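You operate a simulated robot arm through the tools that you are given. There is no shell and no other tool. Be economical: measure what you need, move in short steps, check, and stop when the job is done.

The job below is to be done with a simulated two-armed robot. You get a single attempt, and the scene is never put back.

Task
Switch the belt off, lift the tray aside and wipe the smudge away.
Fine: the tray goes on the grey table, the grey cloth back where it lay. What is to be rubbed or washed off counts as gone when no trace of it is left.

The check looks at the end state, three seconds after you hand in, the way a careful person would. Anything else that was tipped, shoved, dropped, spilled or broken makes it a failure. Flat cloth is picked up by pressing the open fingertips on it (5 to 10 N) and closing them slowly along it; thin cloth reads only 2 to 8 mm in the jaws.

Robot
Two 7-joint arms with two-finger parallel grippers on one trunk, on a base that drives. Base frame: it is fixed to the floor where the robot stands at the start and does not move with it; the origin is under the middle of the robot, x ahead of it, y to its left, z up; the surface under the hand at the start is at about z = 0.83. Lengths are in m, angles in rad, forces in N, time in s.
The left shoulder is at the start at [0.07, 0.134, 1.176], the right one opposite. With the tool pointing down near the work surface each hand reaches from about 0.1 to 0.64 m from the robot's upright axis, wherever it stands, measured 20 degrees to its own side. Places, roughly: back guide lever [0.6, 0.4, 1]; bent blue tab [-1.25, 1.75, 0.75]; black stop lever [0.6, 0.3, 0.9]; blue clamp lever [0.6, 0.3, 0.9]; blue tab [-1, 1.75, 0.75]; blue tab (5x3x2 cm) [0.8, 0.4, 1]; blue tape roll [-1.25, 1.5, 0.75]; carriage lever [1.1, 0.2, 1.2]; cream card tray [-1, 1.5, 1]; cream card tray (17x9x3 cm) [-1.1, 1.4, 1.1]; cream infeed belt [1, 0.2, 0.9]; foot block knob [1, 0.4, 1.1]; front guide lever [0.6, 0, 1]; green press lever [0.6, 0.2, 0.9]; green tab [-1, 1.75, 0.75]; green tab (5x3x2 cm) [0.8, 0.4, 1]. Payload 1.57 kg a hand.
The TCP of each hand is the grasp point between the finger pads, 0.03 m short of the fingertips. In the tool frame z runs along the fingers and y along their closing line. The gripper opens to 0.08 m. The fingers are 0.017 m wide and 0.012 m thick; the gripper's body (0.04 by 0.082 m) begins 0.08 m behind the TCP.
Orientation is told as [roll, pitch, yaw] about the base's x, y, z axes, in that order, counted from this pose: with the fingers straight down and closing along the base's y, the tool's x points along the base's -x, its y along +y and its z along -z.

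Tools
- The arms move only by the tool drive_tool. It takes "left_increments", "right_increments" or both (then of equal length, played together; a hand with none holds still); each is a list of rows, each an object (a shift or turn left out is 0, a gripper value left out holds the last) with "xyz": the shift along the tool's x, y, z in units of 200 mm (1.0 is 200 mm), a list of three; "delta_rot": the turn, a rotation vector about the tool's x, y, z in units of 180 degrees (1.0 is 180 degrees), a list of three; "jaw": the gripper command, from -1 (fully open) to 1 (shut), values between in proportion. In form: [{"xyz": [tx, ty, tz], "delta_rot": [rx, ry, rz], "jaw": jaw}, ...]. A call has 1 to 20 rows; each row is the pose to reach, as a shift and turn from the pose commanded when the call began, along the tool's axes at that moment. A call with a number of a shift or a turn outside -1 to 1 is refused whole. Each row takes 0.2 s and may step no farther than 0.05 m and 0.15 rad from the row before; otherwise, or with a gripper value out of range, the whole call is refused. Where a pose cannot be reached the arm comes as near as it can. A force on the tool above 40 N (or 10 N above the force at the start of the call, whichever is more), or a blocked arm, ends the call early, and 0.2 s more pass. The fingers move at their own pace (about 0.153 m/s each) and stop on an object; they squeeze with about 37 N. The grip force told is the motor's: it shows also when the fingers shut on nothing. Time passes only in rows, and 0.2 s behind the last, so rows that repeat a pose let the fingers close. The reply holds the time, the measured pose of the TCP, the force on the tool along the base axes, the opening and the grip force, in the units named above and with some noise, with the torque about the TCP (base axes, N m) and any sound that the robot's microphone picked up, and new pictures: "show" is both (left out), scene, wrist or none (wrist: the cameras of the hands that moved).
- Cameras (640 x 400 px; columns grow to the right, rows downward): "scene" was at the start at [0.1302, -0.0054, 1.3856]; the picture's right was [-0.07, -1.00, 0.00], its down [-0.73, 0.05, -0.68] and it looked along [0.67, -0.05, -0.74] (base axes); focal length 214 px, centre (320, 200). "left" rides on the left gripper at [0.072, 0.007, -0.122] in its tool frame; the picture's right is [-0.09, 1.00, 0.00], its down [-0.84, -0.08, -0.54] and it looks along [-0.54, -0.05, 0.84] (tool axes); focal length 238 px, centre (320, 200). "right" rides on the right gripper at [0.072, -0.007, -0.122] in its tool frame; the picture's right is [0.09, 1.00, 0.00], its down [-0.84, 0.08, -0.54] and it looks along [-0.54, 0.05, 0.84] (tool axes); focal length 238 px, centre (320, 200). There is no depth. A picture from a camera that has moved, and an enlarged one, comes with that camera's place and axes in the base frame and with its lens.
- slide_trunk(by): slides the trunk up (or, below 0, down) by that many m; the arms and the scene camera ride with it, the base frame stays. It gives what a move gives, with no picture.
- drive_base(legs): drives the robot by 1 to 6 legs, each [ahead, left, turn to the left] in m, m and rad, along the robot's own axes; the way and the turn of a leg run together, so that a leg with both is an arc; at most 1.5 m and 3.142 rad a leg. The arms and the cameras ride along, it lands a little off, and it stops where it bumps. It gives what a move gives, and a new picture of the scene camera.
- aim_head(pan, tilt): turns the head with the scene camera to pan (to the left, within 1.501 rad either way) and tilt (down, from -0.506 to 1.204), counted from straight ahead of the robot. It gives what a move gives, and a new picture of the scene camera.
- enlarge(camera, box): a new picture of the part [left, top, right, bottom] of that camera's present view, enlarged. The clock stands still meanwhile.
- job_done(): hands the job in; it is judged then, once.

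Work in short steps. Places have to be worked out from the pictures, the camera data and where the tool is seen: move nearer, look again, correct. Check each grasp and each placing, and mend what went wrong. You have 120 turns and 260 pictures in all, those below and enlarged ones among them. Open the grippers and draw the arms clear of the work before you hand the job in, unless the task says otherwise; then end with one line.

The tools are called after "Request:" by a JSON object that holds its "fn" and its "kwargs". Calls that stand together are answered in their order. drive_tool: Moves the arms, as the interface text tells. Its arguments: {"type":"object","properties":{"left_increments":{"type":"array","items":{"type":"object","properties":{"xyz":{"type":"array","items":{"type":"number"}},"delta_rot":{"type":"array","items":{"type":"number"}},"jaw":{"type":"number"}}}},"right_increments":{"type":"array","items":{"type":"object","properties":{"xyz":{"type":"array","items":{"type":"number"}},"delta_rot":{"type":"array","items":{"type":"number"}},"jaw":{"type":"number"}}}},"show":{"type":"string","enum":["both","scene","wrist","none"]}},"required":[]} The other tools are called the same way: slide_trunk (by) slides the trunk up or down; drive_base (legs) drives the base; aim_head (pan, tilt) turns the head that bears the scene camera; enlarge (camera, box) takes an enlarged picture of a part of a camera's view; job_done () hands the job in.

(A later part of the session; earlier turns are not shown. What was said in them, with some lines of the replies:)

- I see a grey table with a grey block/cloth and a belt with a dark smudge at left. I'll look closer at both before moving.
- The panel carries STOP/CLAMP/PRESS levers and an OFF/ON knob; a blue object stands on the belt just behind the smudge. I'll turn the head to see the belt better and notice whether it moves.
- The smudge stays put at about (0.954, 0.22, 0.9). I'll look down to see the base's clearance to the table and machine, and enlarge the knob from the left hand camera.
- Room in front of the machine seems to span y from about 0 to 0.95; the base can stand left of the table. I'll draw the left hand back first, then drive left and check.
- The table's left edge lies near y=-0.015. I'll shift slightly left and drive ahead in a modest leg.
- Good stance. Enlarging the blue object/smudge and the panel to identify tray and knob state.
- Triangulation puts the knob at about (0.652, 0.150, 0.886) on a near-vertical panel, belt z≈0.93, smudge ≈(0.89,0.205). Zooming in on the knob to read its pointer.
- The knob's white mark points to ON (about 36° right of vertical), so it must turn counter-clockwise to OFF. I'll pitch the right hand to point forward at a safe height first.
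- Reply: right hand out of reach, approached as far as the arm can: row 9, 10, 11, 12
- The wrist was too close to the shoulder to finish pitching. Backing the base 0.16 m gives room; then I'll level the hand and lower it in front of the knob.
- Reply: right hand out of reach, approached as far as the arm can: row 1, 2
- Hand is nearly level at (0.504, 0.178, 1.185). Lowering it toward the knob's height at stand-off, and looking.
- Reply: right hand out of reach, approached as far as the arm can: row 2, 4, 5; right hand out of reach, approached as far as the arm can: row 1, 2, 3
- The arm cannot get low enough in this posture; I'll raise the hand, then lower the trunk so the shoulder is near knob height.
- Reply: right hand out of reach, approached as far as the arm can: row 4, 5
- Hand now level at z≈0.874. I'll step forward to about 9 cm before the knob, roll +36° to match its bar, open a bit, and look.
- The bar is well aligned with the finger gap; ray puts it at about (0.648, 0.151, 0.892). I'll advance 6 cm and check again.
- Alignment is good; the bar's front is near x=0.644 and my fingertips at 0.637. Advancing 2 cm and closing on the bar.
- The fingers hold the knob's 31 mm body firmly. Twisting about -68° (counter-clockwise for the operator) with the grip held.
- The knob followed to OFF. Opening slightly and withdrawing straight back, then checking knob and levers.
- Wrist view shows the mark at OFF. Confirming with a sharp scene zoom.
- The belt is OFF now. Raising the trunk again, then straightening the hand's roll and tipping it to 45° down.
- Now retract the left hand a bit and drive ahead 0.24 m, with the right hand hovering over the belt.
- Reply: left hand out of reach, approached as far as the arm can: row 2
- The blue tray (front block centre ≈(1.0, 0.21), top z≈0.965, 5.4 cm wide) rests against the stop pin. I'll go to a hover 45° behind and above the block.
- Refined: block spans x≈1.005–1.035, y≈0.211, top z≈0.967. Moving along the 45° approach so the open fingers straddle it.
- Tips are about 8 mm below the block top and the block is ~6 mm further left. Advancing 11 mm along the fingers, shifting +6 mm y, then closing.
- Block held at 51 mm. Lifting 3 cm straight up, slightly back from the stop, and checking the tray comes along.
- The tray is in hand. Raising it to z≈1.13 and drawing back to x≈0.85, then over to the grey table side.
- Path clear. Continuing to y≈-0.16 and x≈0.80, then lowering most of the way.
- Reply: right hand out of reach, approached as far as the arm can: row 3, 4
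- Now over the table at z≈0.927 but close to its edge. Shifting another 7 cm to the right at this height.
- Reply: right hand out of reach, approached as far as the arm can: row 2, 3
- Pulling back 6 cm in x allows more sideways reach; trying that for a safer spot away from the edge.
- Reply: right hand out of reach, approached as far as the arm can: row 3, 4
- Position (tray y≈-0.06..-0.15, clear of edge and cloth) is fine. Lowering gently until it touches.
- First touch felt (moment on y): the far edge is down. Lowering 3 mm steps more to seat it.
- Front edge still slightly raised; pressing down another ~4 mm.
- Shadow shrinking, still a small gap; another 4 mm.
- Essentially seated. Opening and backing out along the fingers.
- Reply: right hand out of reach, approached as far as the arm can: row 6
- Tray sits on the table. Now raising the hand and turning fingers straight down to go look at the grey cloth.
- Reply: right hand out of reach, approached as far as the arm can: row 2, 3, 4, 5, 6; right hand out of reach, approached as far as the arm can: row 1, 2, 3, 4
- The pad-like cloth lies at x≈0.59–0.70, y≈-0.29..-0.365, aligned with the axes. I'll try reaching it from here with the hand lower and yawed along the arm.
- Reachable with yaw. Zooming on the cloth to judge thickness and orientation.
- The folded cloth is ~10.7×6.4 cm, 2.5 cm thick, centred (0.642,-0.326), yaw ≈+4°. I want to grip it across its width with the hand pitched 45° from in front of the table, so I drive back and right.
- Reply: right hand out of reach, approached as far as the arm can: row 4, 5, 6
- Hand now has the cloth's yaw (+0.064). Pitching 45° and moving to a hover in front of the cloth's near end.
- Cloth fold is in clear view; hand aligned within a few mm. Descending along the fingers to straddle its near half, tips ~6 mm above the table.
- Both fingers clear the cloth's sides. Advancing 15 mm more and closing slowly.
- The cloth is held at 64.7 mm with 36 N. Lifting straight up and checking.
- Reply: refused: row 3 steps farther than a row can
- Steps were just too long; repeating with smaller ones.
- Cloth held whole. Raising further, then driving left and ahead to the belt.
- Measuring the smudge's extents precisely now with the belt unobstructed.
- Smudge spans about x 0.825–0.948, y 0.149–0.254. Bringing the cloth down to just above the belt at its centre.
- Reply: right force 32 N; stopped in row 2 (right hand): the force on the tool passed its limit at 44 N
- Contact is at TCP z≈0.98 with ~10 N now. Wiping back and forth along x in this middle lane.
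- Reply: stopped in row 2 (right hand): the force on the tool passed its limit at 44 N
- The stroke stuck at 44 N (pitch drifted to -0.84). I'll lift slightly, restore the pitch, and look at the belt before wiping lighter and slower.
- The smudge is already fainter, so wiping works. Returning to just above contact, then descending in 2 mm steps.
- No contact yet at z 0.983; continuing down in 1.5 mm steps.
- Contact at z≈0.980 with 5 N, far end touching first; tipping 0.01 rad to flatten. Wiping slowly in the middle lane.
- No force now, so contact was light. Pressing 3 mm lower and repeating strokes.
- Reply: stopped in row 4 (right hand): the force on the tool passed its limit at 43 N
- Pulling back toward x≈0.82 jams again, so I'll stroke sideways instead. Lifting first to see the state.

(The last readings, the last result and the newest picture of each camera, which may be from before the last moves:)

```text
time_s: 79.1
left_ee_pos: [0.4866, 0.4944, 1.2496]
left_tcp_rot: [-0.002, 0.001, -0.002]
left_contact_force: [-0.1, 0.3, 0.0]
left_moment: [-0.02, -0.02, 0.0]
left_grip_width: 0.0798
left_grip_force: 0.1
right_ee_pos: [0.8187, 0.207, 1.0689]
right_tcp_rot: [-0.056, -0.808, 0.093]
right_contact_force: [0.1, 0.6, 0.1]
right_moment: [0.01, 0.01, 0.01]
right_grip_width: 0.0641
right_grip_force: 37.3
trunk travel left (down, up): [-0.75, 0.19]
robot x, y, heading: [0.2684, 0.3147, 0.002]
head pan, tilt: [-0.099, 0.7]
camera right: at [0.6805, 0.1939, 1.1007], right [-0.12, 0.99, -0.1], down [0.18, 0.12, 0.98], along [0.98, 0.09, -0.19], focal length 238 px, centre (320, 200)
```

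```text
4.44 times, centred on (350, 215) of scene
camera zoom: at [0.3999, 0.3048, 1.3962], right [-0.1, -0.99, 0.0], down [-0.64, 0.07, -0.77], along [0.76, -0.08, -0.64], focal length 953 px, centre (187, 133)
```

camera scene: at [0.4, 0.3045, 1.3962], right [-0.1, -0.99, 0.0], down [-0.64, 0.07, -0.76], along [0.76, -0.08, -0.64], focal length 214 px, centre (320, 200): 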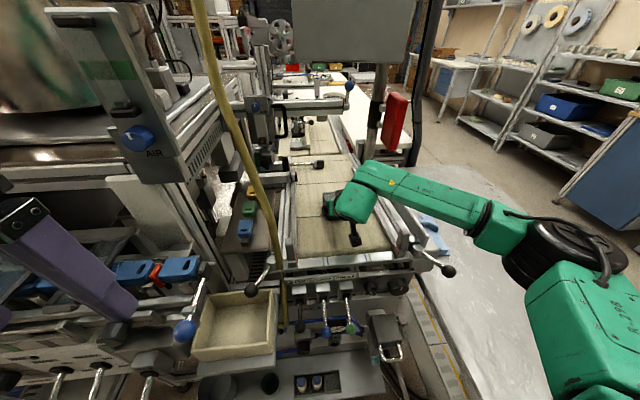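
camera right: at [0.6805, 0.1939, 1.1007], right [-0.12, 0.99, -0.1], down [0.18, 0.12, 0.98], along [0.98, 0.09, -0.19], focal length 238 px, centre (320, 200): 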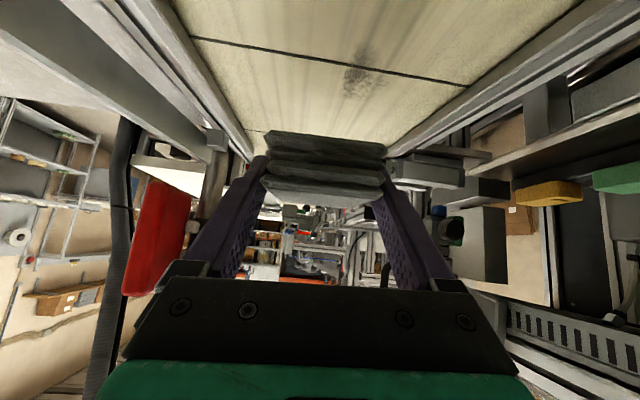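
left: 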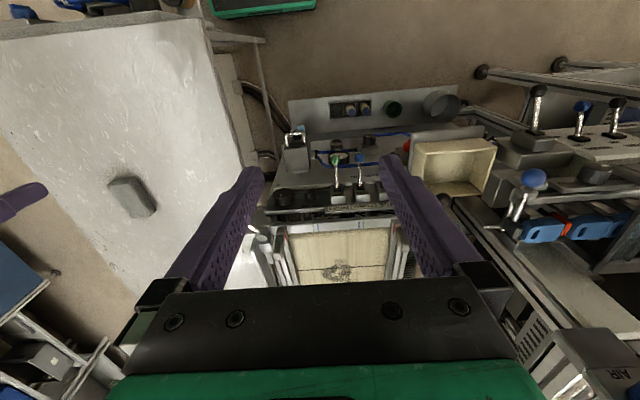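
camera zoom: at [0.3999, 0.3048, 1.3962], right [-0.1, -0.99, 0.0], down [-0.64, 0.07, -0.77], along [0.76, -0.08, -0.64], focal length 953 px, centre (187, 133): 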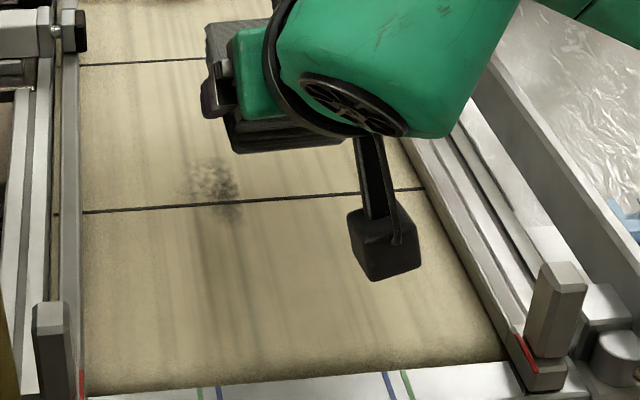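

Most is gone; the remainder is around (0.883, 0.235), left of the wiped lane. Moving to the left lane and pressing gently.

Request:
{"fn": "drive_tool", "kwargs": {"right_increments": [{"xyz": [0.05, 0.06, 0.15]}, {"xyz": [0.1, 0.12, 0.3]}, {"xyz": [0.151, 0.18, 0.44]}, {"xyz": [0.165, 0.18, 0.454]}, {"xyz": [0.165, 0.18, 0.454]}], "show": "none"}}

Request:
{"fn": "drive_tool", "kwargs": {"right_increments": [{"xyz": [0.0072, 0, 0.007]}, {"xyz": [0.0144, 0, 0.014]}, {"xyz": [0.0144, 0, 0.014]}], "show": "none"}}

```text
time_s: 80.3
left_ee_pos: [0.4873, 0.4947, 1.2501]
left_tcp_rot: [0.0, -0.001, -0.001]
left_contact_force: [0.3, -0.1, 0.0]
left_moment: [0.01, -0.01, -0.02]
left_grip_width: 0.08
left_grip_force: 0.1
right_ee_pos: [0.8602, 0.2424, 0.9774]
right_tcp_rot: [-0.053, -0.809, 0.09]
right_contact_force: [-1.3, 0.1, 1.4]
right_moment: [-0.02, -0.02, -0.03]
right_grip_width: 0.0643
right_grip_force: 37.2
trunk travel left (down, up): [-0.75, 0.19]
robot x, y, heading: [0.2643, 0.3119, -0.002]
head pan, tilt: [-0.099, 0.7]
```

```text
time_s: 81.1
left_ee_pos: [0.4846, 0.4942, 1.25]
left_tcp_rot: [0.002, -0.004, -0.002]
left_contact_force: [-0.3, -0.3, 0.2]
left_moment: [-0.04, 0.03, 0.01]
left_grip_width: 0.0796
left_grip_force: 0.1
right_ee_pos: [0.8599, 0.2421, 0.9769]
right_tcp_rot: [-0.051, -0.815, 0.089]
right_contact_force: [1.0, -0.9, 14.6]
right_moment: [0.47, 0.14, -0.07]
right_grip_width: 0.0642
right_grip_force: 36.7
trunk travel left (down, up): [-0.75, 0.19]
robot x, y, heading: [0.2651, 0.3156, 0.003]
head pan, tilt: [-0.099, 0.7]
```

14.6 N is a bit much; easing by 1.5 mm and stroking forward/back and sideways (never behind x≈0.85).

Request:
{"fn": "drive_tool", "kwargs": {"right_increments": [{"xyz": [-0.0054, 0, -0.0053]}, {"xyz": [-0.0403, -0.003, 0.0302]}, {"xyz": [-0.0751, -0.006, 0.0657]}, {"xyz": [-0.11, -0.009, 0.101]}, {"xyz": [-0.145, -0.012, 0.137]}, {"xyz": [-0.11, -0.009, 0.101]}, {"xyz": [-0.0751, -0.006, 0.0657]}, {"xyz": [-0.0403, -0.003, 0.0302]}, {"xyz": [-0.0054, 0, -0.0053]}, {"xyz": [-0.0054, 0.04, -0.0053]}, {"xyz": [-0.0054, -0.02, -0.0053]}, {"xyz": [-0.0054, -0.08, -0.0053]}, {"xyz": [-0.0054, -0.14, -0.0053]}, {"xyz": [-0.0054, -0.08, -0.0053]}, {"xyz": [-0.0054, -0.02, -0.0053]}, {"xyz": [-0.0054, 0.04, -0.0053]}, {"xyz": [-0.0054, 0, -0.0053]}], "show": "none"}}

Request:
{"fn": "drive_tool", "kwargs": {"right_increments": [{"xyz": [-0.1, 0, -0.1]}, {"xyz": [-0.22, 0, -0.22]}, {"xyz": [-0.3, 0, -0.32]}, {"xyz": [-0.25, 0, -0.45]}], "show": "none"}}

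Request:
{"fn": "enlarge", "kwargs": {"camera": "right", "box": [200, 0, 440, 150]}}

Request:
{"fn": "enlarge", "kwargs": {"camera": "scene", "box": [290, 170, 410, 260]}}

```text
time_s: 84.7
left_ee_pos: [0.4863, 0.4965, 1.2494]
left_tcp_rot: [-0.003, -0.002, -0.001]
left_contact_force: [0.6, -0.1, -1.3]
left_moment: [-0.04, 0.0, -0.01]
left_grip_width: 0.08
left_grip_force: 0.1
right_ee_pos: [0.8602, 0.248, 0.9785]
right_tcp_rot: [-0.054, -0.812, 0.094]
right_contact_force: [3.5, 5.7, 7.7]
right_moment: [0.39, -0.04, -0.02]
right_grip_width: 0.0643
right_grip_force: 37.4
trunk travel left (down, up): [-0.75, 0.19]
robot x, y, heading: [0.2661, 0.3146, -0.001]
head pan, tilt: [-0.099, 0.7]
```

```text
time_s: 85.7
left_ee_pos: [0.485, 0.494, 1.2487]
left_tcp_rot: [0.0, -0.001, -0.001]
left_contact_force: [-0.4, -0.6, -0.6]
left_moment: [0.02, -0.02, 0.01]
left_grip_width: 0.0802
left_grip_force: 0.0
right_ee_pos: [0.8303, 0.2441, 1.0755]
right_tcp_rot: [-0.057, -0.811, 0.092]
right_contact_force: [0.9, -0.3, -0.4]
right_moment: [-0.01, -0.01, 0.0]
right_grip_width: 0.0642
right_grip_force: 37.1
trunk travel left (down, up): [-0.75, 0.19]
robot x, y, heading: [0.2671, 0.3134, -0.005]
head pan, tilt: [-0.099, 0.7]
```

```text
2.67 times, centred on (320, 75) of right
camera zoom: at [0.6922, 0.231, 1.1076], right [-0.12, 0.99, -0.1], down [0.18, 0.12, 0.98], along [0.98, 0.09, -0.19], focal length 636 px, centre (320, 533)
```

zoom: 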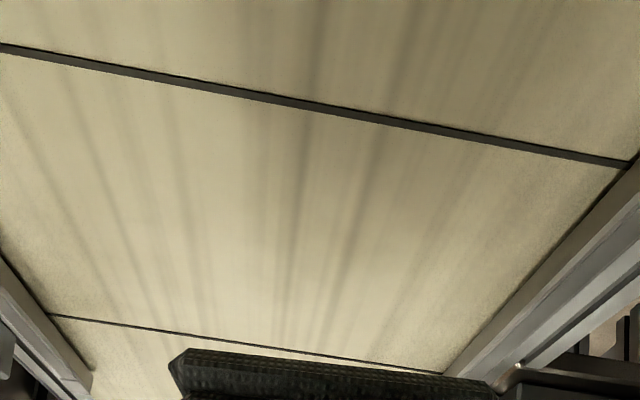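

```text
4.44 times, centred on (350, 215) of scene
camera zoom: at [0.3991, 0.3038, 1.3963], right [-0.1, -0.99, 0.0], down [-0.64, 0.07, -0.77], along [0.76, -0.08, -0.64], focal length 953 px, centre (187, 133)
```

zoom: 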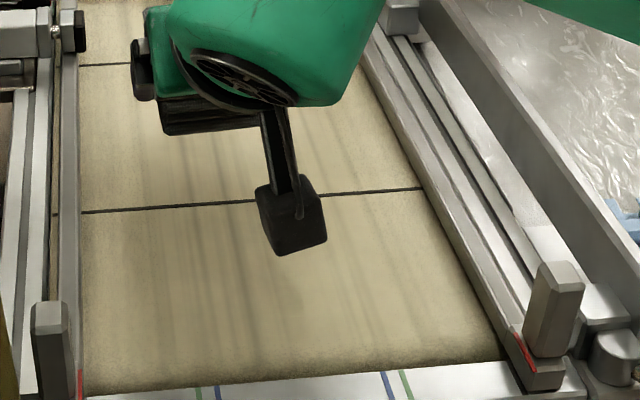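

Looks clean. Raising the arm further out of the line of sight and inspecting the whole patch closely.

Request:
{"fn": "drive_tool", "kwargs": {"right_increments": [{"xyz": [-0.13, -0.12, -0.13]}, {"xyz": [-0.26, -0.24, -0.26]}, {"xyz": [-0.26, -0.45, -0.26]}], "show": "none"}}

Request:
{"fn": "enlarge", "kwargs": {"camera": "scene", "box": [300, 180, 380, 240]}}

Request:
{"fn": "enlarge", "kwargs": {"camera": "scene", "box": [320, 190, 360, 220]}}

```text
time_s: 86.5
left_ee_pos: [0.4874, 0.4922, 1.2494]
left_tcp_rot: [0.001, 0.0, -0.003]
left_contact_force: [0.0, 0.0, -0.8]
left_moment: [0.0, -0.04, -0.02]
left_grip_width: 0.08
left_grip_force: 0.0
right_ee_pos: [0.833, 0.1536, 1.1512]
right_tcp_rot: [-0.05, -0.806, 0.089]
right_contact_force: [0.4, -0.4, -0.9]
right_moment: [0.02, 0.01, 0.02]
right_grip_width: 0.0643
right_grip_force: 36.7
trunk travel left (down, up): [-0.75, 0.19]
robot x, y, heading: [0.2643, 0.3123, -0.002]
head pan, tilt: [-0.099, 0.7]
```

```text
6.67 times, centred on (340, 210) of scene
camera zoom: at [0.4005, 0.3021, 1.3961], right [-0.1, -0.99, 0.0], down [-0.64, 0.07, -0.76], along [0.76, -0.08, -0.64], focal length 1430 px, centre (187, 133)
```

zoom: 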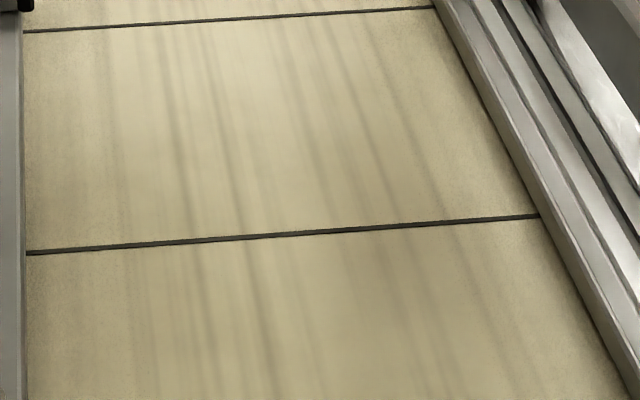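

```text
13.33 times, centred on (340, 205) of scene
camera zoom: at [0.4005, 0.3021, 1.3961], right [-0.1, -0.99, 0.0], down [-0.64, 0.07, -0.76], along [0.76, -0.08, -0.64], focal length 2860 px, centre (53, 133)
```

zoom: 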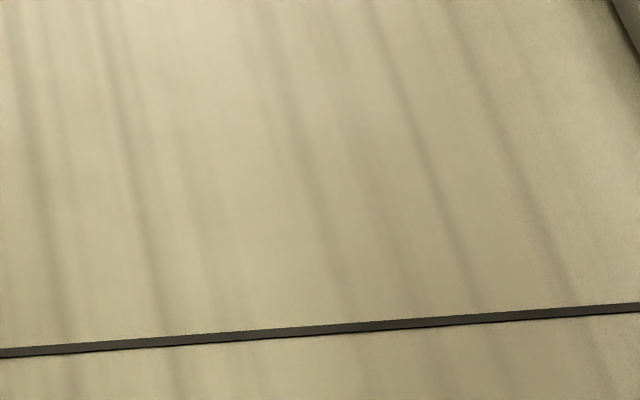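

A faint brownish patch near (0.82, 0.175) may be residue or arm shadow. Zooming there.

Request:
{"fn": "enlarge", "kwargs": {"camera": "scene", "box": [310, 205, 390, 265]}}

Request:
{"fn": "enlarge", "kwargs": {"camera": "right", "box": [240, 0, 560, 140]}}

```text
6.67 times, centred on (350, 235) of scene
camera zoom: at [0.4005, 0.3021, 1.3961], right [-0.1, -0.99, 0.0], down [-0.64, 0.07, -0.76], along [0.76, -0.08, -0.64], focal length 1430 px, centre (120, -33)
```

zoom: 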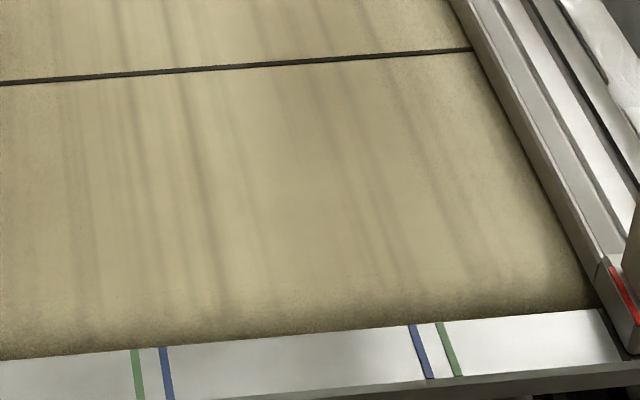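

```text
2.00 times, centred on (400, 70) of right
camera zoom: at [0.6957, 0.141, 1.183], right [-0.12, 0.99, -0.1], down [0.18, 0.12, 0.98], along [0.98, 0.09, -0.19], focal length 477 px, centre (160, 460)
```

zoom: 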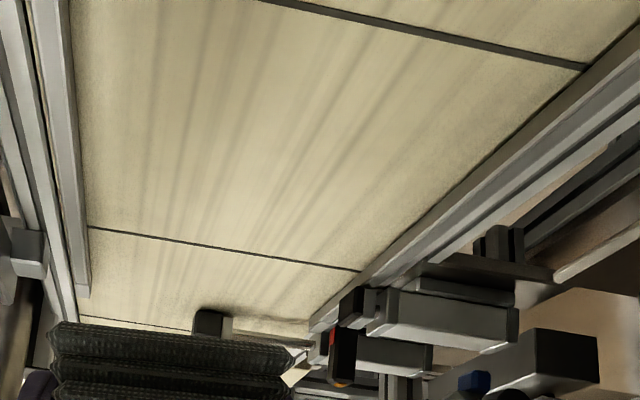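

It may just be the arm's shadow. I'll back off with the cloth still in hand and inspect the belt unshadowed before returning it.

Request:
{"fn": "drive_base", "kwargs": {"legs": [[-0.27, 0, 0], [0, -0.47, 0]]}}

Request:
{"fn": "enlarge", "kwargs": {"camera": "scene", "box": [130, 120, 270, 220]}}

Request:
{"fn": "enlarge", "kwargs": {"camera": "scene", "box": [165, 140, 237, 190]}}

```text
time_s: 90.8
left_ee_pos: [0.2149, 0.0197, 1.2492]
left_tcp_rot: [-0.002, 0.001, -0.007]
left_contact_force: [0.2, -0.1, 0.4]
left_moment: [-0.01, 0.03, 0.03]
left_grip_width: 0.0799
left_grip_force: 0.0
right_ee_pos: [0.5595, -0.3202, 1.1512]
right_tcp_rot: [-0.055, -0.809, 0.085]
right_contact_force: [0.7, -0.5, -0.3]
right_moment: [-0.01, 0.01, 0.01]
right_grip_width: 0.064
right_grip_force: 37.1
trunk travel left (down, up): [-0.75, 0.19]
robot x, y, heading: [-0.01, -0.1618, -0.012]
head pan, tilt: [-0.099, 0.7]
camera scene: at [0.1268, -0.1688, 1.3962], right [-0.11, -0.99, 0.0], down [-0.64, 0.07, -0.76], along [0.76, -0.08, -0.64], focal length 214 px, centre (320, 200)
```

scene: 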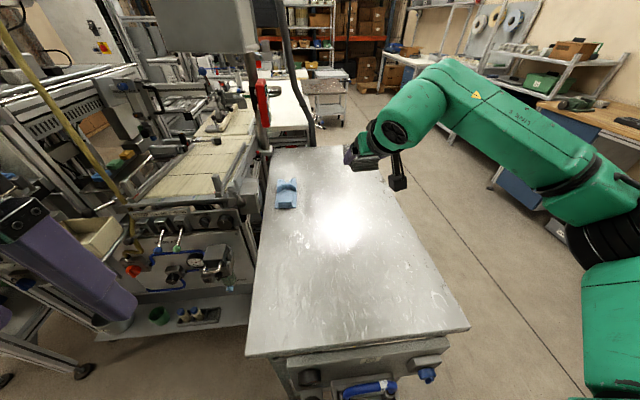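

```text
4.00 times, centred on (200, 170) of scene
camera zoom: at [0.1268, -0.1688, 1.3962], right [-0.11, -0.99, 0.0], down [-0.64, 0.07, -0.76], along [0.76, -0.08, -0.64], focal length 858 px, centre (800, 320)
```

zoom: 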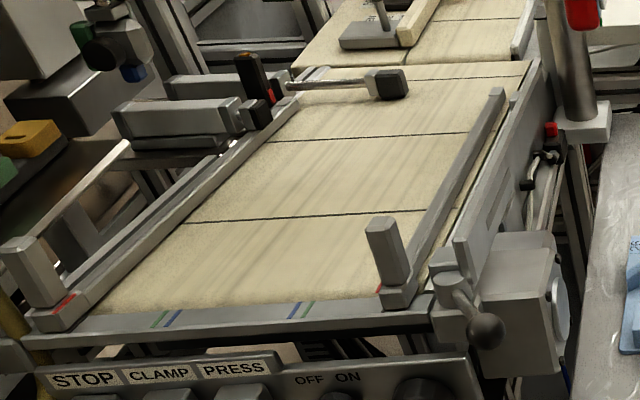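

```text
8.00 times, centred on (201, 165) of scene
camera zoom: at [0.1268, -0.1688, 1.3962], right [-0.11, -0.99, 0.0], down [-0.64, 0.07, -0.76], along [0.76, -0.08, -0.64], focal length 1716 px, centre (1272, 480)
```

zoom: 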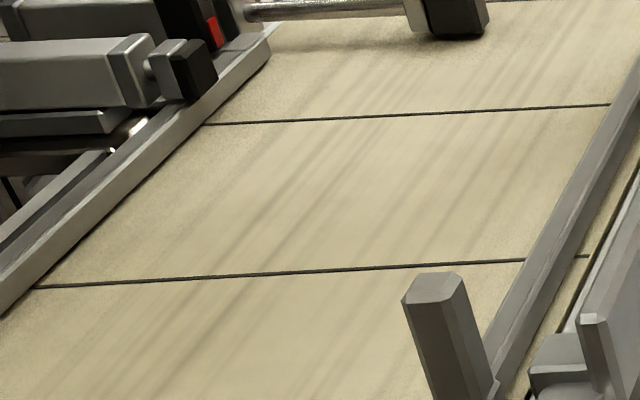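

The belt is clean in unshadowed view. Returning the cloth: moving back over its old place with the original orientation.

Request:
{"fn": "drive_tool", "kwargs": {"right_increments": [{"xyz": [0.09, 0, 0.15], "delta_rot": [-0.0035, 0.0029, -0.0083]}, {"xyz": [0.18, 0, 0.3], "delta_rot": [-0.0035, 0.0029, -0.0083]}, {"xyz": [0.27, 0, 0.45], "delta_rot": [-0.0035, 0.0029, -0.0083]}, {"xyz": [0.36, 0, 0.6], "delta_rot": [-0.0035, 0.0029, -0.0083]}, {"xyz": [0.45, 0, 0.75], "delta_rot": [-0.0035, 0.0029, -0.0083]}, {"xyz": [0.534, 0, 0.89], "delta_rot": [-0.0035, 0.0029, -0.0083]}, {"xyz": [0.534, 0, 0.89], "delta_rot": [-0.0035, 0.0029, -0.0083]}], "show": "both"}}

```text
time_s: 92.4
left_ee_pos: [0.2136, 0.0187, 1.25]
left_tcp_rot: [0.0, 0.0, -0.009]
left_contact_force: [0.2, 0.2, -0.8]
left_moment: [-0.01, 0.0, -0.01]
left_grip_width: 0.0802
left_grip_force: 0.0
right_ee_pos: [0.6132, -0.3261, 0.9509]
right_tcp_rot: [-0.07, -0.797, 0.12]
right_contact_force: [-0.1, 0.0, 0.3]
right_moment: [-0.01, 0.0, -0.02]
right_grip_width: 0.0642
right_grip_force: 37.1
trunk travel left (down, up): [-0.75, 0.19]
robot x, y, heading: [-0.0105, -0.1585, -0.011]
head pan, tilt: [-0.099, 0.7]
camera scene: at [0.1265, -0.17, 1.3962], right [-0.11, -0.99, 0.0], down [-0.64, 0.07, -0.77], along [0.76, -0.08, -0.64], focal length 214 px, centre (320, 200)
camera right: at [0.4764, -0.342, 0.9849], right [-0.13, 0.98, -0.11], down [0.19, 0.14, 0.97], along [0.97, 0.11, -0.2], focal length 238 px, centre (320, 200)
```

scene: 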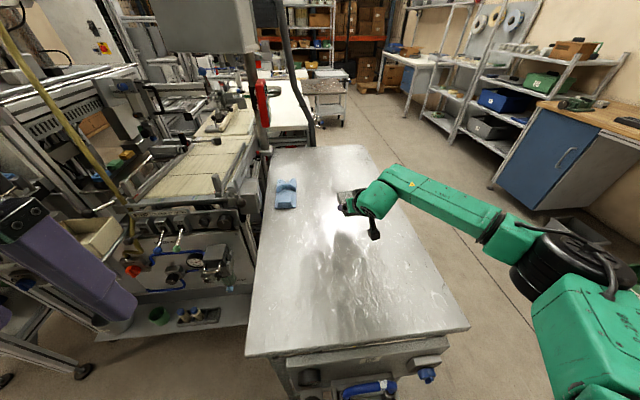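
right: 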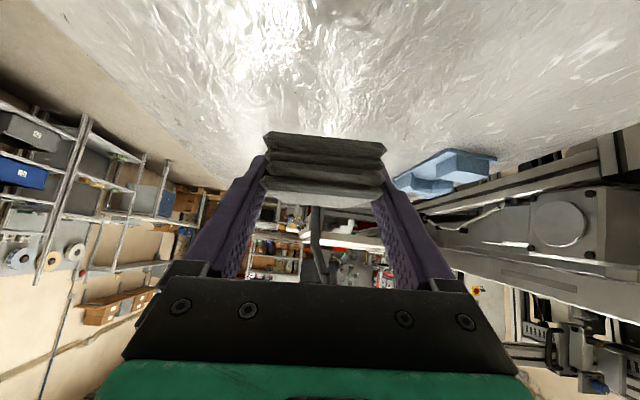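

The cloth's near end sits a few mm higher in the grip than before; lowering carefully, watching force.

Request:
{"fn": "drive_tool", "kwargs": {"right_increments": [{"xyz": [0.1, 0, 0.1]}, {"xyz": [0.2, 0, 0.2]}, {"xyz": [0.25, 0, 0.25]}, {"xyz": [0.26, 0, 0.262]}, {"xyz": [0.275, 0, 0.278]}, {"xyz": [0.29, 0, 0.293]}], "show": "wrist"}}

Request:
{"fn": "enlarge", "kwargs": {"camera": "right", "box": [220, 60, 420, 210]}}

```text
time_s: 93.8
left_ee_pos: [0.2151, 0.0184, 1.2495]
left_tcp_rot: [0.0, 0.0, -0.008]
left_contact_force: [-0.6, -0.7, -0.9]
left_moment: [-0.01, 0.01, 0.0]
left_grip_width: 0.08
left_grip_force: 0.0
right_ee_pos: [0.6166, -0.3301, 0.8687]
right_tcp_rot: [-0.071, -0.797, 0.122]
right_contact_force: [0.7, 0.2, 0.6]
right_moment: [-0.01, 0.01, 0.0]
right_grip_width: 0.064
right_grip_force: 37.1
trunk travel left (down, up): [-0.75, 0.19]
robot x, y, heading: [-0.0105, -0.1613, -0.008]
head pan, tilt: [-0.099, 0.7]
camera right: at [0.479, -0.3456, 0.9024], right [-0.13, 0.98, -0.11], down [0.19, 0.14, 0.97], along [0.97, 0.11, -0.2], focal length 238 px, centre (320, 200)
```

right: 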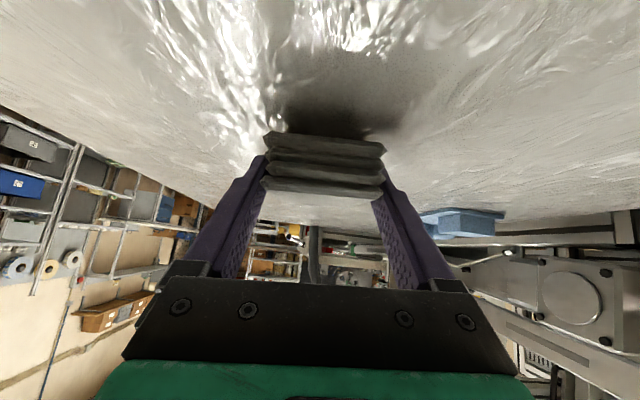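

```text
2.67 times, centred on (320, 135) of right
camera zoom: at [0.479, -0.3456, 0.9024], right [-0.13, 0.98, -0.11], down [0.19, 0.14, 0.97], along [0.97, 0.11, -0.2], focal length 636 px, centre (320, 373)
```

zoom: 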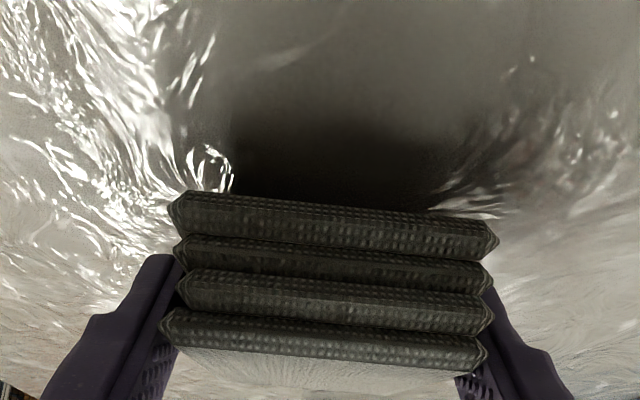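

No touch yet. Lowering another ~8 mm with a 4 mm y correction.

Request:
{"fn": "drive_tool", "kwargs": {"right_increments": [{"xyz": [0.01, 0.02, 0.01]}, {"xyz": [0.02, 0.02, 0.02]}, {"xyz": [0.025, 0.02, 0.024]}], "show": "none"}}

Request:
{"fn": "drive_tool", "kwargs": {"right_increments": [{"xyz": [0.007, 0, 0.007]}, {"xyz": [0.011, 0, 0.011]}], "show": "none"}}

Request:
{"fn": "enlarge", "kwargs": {"camera": "right", "box": [220, 60, 420, 210]}}

```text
time_s: 94.6
left_ee_pos: [0.2126, 0.0195, 1.2503]
left_tcp_rot: [-0.001, -0.003, -0.009]
left_contact_force: [-0.7, 0.4, -0.1]
left_moment: [0.01, 0.01, -0.01]
left_grip_width: 0.08
left_grip_force: 0.0
right_ee_pos: [0.6156, -0.3264, 0.8646]
right_tcp_rot: [-0.069, -0.805, 0.119]
right_contact_force: [1.5, -1.9, 13.2]
right_moment: [0.43, -1.2, -0.24]
right_grip_width: 0.0639
right_grip_force: 37.0
trunk travel left (down, up): [-0.75, 0.19]
robot x, y, heading: [-0.0096, -0.159, -0.01]
head pan, tilt: [-0.099, 0.7]
```

```text
time_s: 95.2
left_ee_pos: [0.211, 0.0197, 1.2503]
left_tcp_rot: [-0.001, -0.003, -0.009]
left_contact_force: [-0.2, 0.4, 0.9]
left_moment: [0.01, -0.01, 0.0]
left_grip_width: 0.0801
left_grip_force: 0.1
right_ee_pos: [0.6149, -0.3252, 0.8619]
right_tcp_rot: [-0.069, -0.803, 0.122]
right_contact_force: [-0.2, -0.8, 16.1]
right_moment: [0.6, -1.37, 0.02]
right_grip_width: 0.064
right_grip_force: 37.3
trunk travel left (down, up): [-0.75, 0.19]
robot x, y, heading: [-0.0115, -0.1592, -0.012]
head pan, tilt: [-0.099, 0.7]
```

```text
2.67 times, centred on (320, 135) of right
camera zoom: at [0.4773, -0.3414, 0.895], right [-0.13, 0.98, -0.11], down [0.18, 0.14, 0.97], along [0.97, 0.11, -0.2], focal length 636 px, centre (320, 373)
```

zoom: 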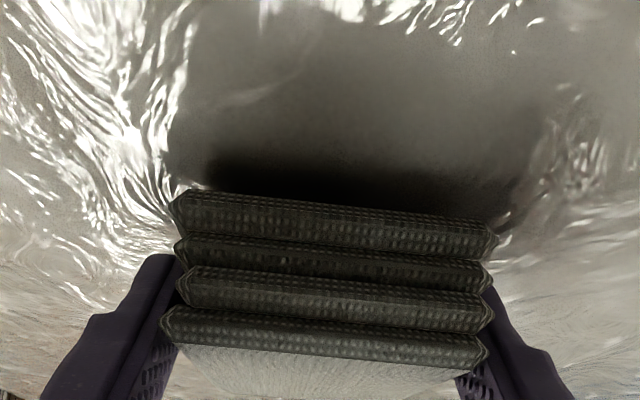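

Far end rests on the table; near end is ~5 mm up. Easing pressure a little and opening gently to let it settle.

Request:
{"fn": "drive_tool", "kwargs": {"right_increments": [{"xyz": [-0.005, 0, -0.005]}, {"xyz": [-0.005, 0, -0.005], "jaw": -0.5}, {"xyz": [-0.005, 0, -0.005], "jaw": -0.7}, {"xyz": [-0.005, 0, -0.005], "jaw": -1}, {"xyz": [-0.005, 0, -0.005], "jaw": -1}], "show": "none"}}

Request:
{"fn": "enlarge", "kwargs": {"camera": "right", "box": [220, 60, 420, 210]}}

```text
time_s: 96.4
left_ee_pos: [0.215, 0.0197, 1.2495]
left_tcp_rot: [-0.003, 0.0, -0.009]
left_contact_force: [1.3, -0.7, -0.3]
left_moment: [0.03, -0.05, 0.0]
left_grip_width: 0.0797
left_grip_force: 0.1
right_ee_pos: [0.6158, -0.3254, 0.8588]
right_tcp_rot: [-0.069, -0.797, 0.122]
right_contact_force: [-0.1, 0.0, 0.2]
right_moment: [0.01, 0.02, -0.05]
right_grip_width: 0.08
right_grip_force: 0.0
trunk travel left (down, up): [-0.75, 0.19]
robot x, y, heading: [-0.0098, -0.1606, -0.008]
head pan, tilt: [-0.099, 0.7]
```

```text
2.67 times, centred on (320, 135) of right
camera zoom: at [0.4791, -0.3411, 0.8931], right [-0.14, 0.98, -0.11], down [0.19, 0.14, 0.97], along [0.97, 0.11, -0.2], focal length 636 px, centre (320, 373)
```

zoom: 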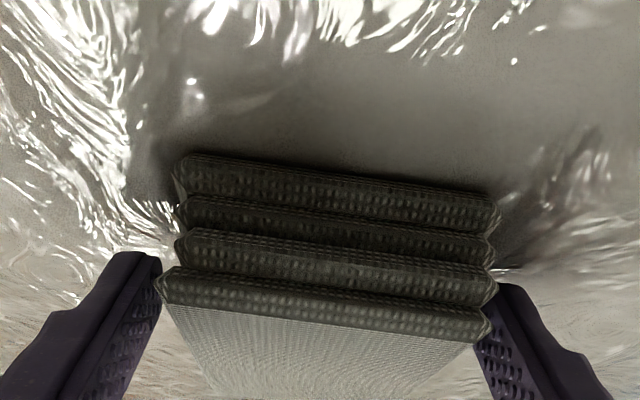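

Cloth lies flat in nearly the same view as before pick-up. Withdrawing along the fingers and checking its place.

Request:
{"fn": "drive_tool", "kwargs": {"right_increments": [{"xyz": [0, 0, -0.12]}, {"xyz": [0, 0, -0.3]}, {"xyz": [-0.05, 0, -0.48]}, {"xyz": [-0.2, 0, -0.65]}, {"xyz": [-0.35, 0, -0.8]}], "show": "both"}}

Request:
{"fn": "enlarge", "kwargs": {"camera": "right", "box": [240, 20, 480, 170]}}

```text
time_s: 97.6
left_ee_pos: [0.2141, 0.0189, 1.25]
left_tcp_rot: [-0.001, 0.0, -0.008]
left_contact_force: [0.6, 0.0, 0.7]
left_moment: [-0.01, 0.01, -0.02]
left_grip_width: 0.0799
left_grip_force: 0.1
right_ee_pos: [0.5496, -0.3213, 1.0227]
right_tcp_rot: [-0.07, -0.797, 0.12]
right_contact_force: [0.1, -0.5, 0.7]
right_moment: [-0.02, -0.01, -0.01]
right_grip_width: 0.0799
right_grip_force: 0.0
trunk travel left (down, up): [-0.75, 0.19]
robot x, y, heading: [-0.0112, -0.163, -0.011]
head pan, tilt: [-0.099, 0.7]
camera scene: at [0.1262, -0.1696, 1.3962], right [-0.11, -0.99, 0.0], down [-0.64, 0.07, -0.77], along [0.76, -0.08, -0.64], focal length 214 px, centre (320, 200)
camera right: at [0.4127, -0.3373, 1.0561], right [-0.13, 0.98, -0.11], down [0.19, 0.14, 0.97], along [0.97, 0.11, -0.2], focal length 238 px, centre (320, 200)
```

scene: 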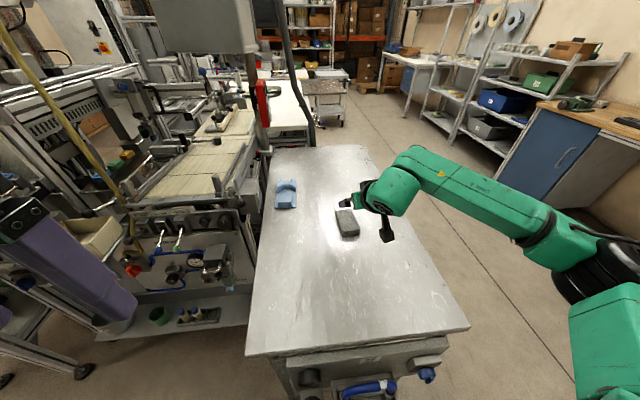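
right: 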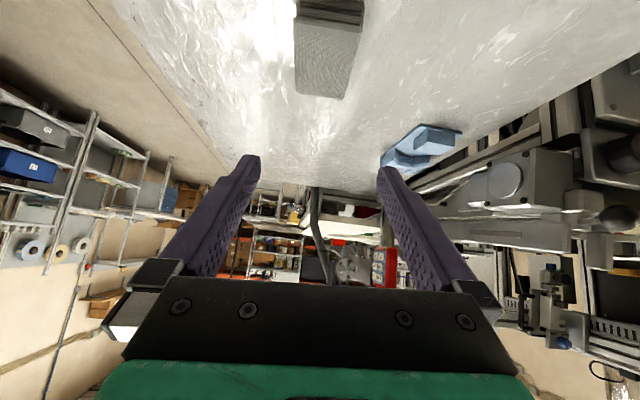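

```text
2.67 times, centred on (360, 95) of right
camera zoom: at [0.4127, -0.3373, 1.0561], right [-0.13, 0.98, -0.11], down [0.19, 0.14, 0.97], along [0.97, 0.11, -0.2], focal length 636 px, centre (213, 480)
```

zoom: 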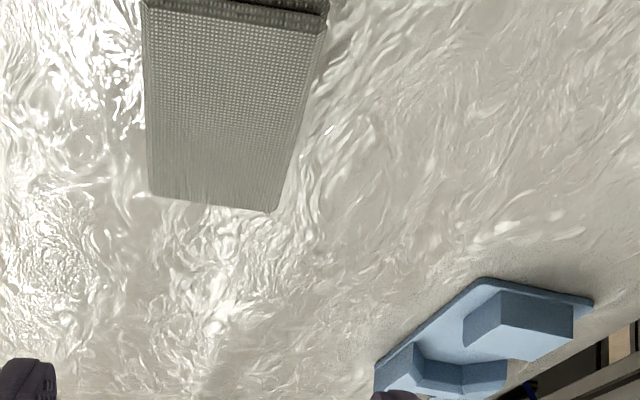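

Cloth is back at its place and the tray is flat on the table. Drawing the right arm up and back, then a final check of the belt, knob and tray.

Request:
{"fn": "drive_tool", "kwargs": {"right_increments": [{"xyz": [-0.1, 0, -0.15]}, {"xyz": [-0.2, 0, -0.3]}, {"xyz": [-0.3, 0, -0.45]}, {"xyz": [-0.35, 0, -0.6]}, {"xyz": [-0.35, 0, -0.75]}], "show": "scene"}}

Request:
{"fn": "enlarge", "kwargs": {"camera": "scene", "box": [250, 140, 410, 260]}}

Request:
{"fn": "enlarge", "kwargs": {"camera": "scene", "box": [120, 120, 260, 240]}}

```text
time_s: 98.8
left_ee_pos: [0.2145, 0.0192, 1.2503]
left_tcp_rot: [-0.001, -0.001, -0.01]
left_contact_force: [-1.0, 0.2, -0.2]
left_moment: [0.0, 0.02, -0.03]
left_grip_width: 0.0797
left_grip_force: 0.0
right_ee_pos: [0.49, -0.3197, 1.177]
right_tcp_rot: [-0.07, -0.799, 0.122]
right_contact_force: [-0.5, 0.0, 0.4]
right_moment: [-0.04, -0.02, 0.03]
right_grip_width: 0.0798
right_grip_force: 0.0
trunk travel left (down, up): [-0.75, 0.19]
robot x, y, heading: [-0.0128, -0.1609, -0.011]
head pan, tilt: [-0.099, 0.7]
camera scene: at [0.1254, -0.1699, 1.3963], right [-0.11, -0.99, 0.0], down [-0.64, 0.07, -0.77], along [0.76, -0.08, -0.64], focal length 214 px, centre (320, 200)
```

scene: 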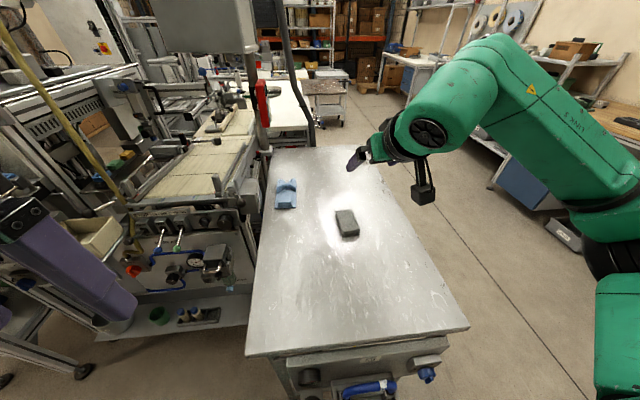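

```text
3.33 times, centred on (330, 200) of scene
camera zoom: at [0.1254, -0.1699, 1.3963], right [-0.11, -0.99, 0.0], down [-0.64, 0.07, -0.77], along [0.76, -0.08, -0.64], focal length 715 px, centre (287, 200)
```

zoom: 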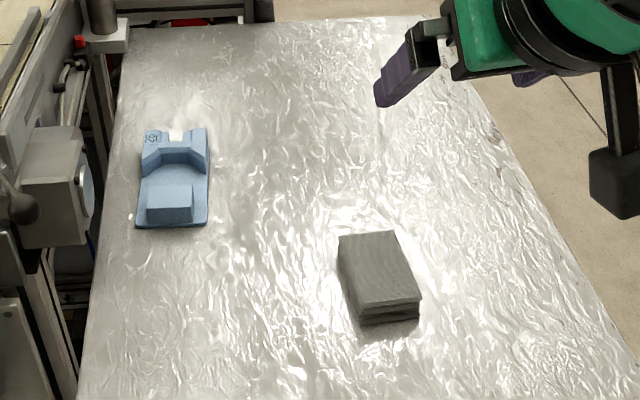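

```text
3.33 times, centred on (190, 180) of scene
camera zoom: at [0.1254, -0.1699, 1.3963], right [-0.11, -0.99, 0.0], down [-0.64, 0.07, -0.77], along [0.76, -0.08, -0.64], focal length 715 px, centre (753, 267)
```

zoom: 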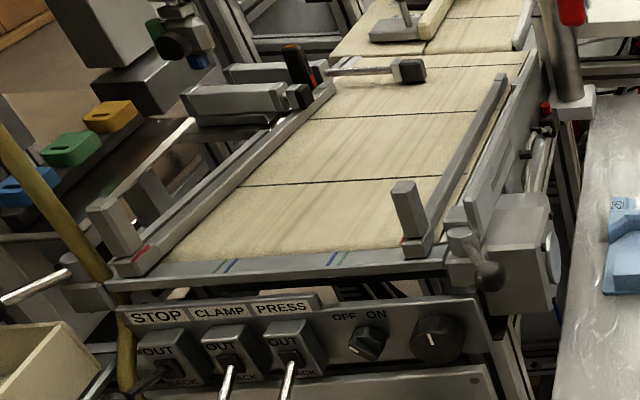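

Everything is in place; one last look at the knob pointer.

Request:
{"fn": "enlarge", "kwargs": {"camera": "scene", "box": [180, 205, 228, 235]}}

```text
13.33 times, centred on (204, 220) of scene
camera zoom: at [0.1254, -0.1699, 1.3963], right [-0.11, -0.99, 0.0], down [-0.64, 0.07, -0.77], along [0.76, -0.08, -0.64], focal length 2860 px, centre (1867, -67)
```

zoom: 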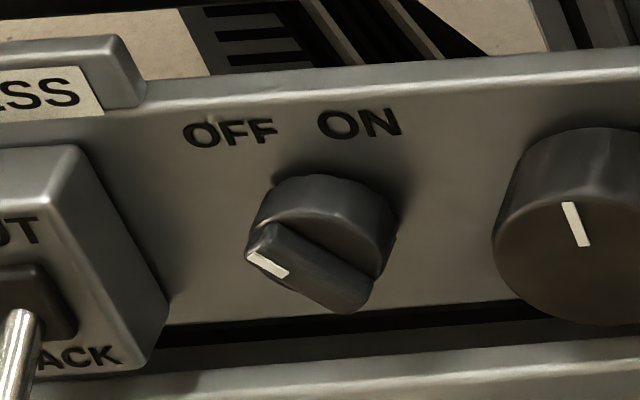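

The knob stands at OFF, the belt is clean, the tray is on the table, the cloth is back and the arms are clear with grippers open. Handing in.

Request:
{"fn": "job_done", "kwargs": {}}

```text
The job is handed in.
```

The belt is switched off, the blue tray is on the grey table, the smudge is wiped off with no trace visible in the last pictures, and the grey cloth is back where it lay.
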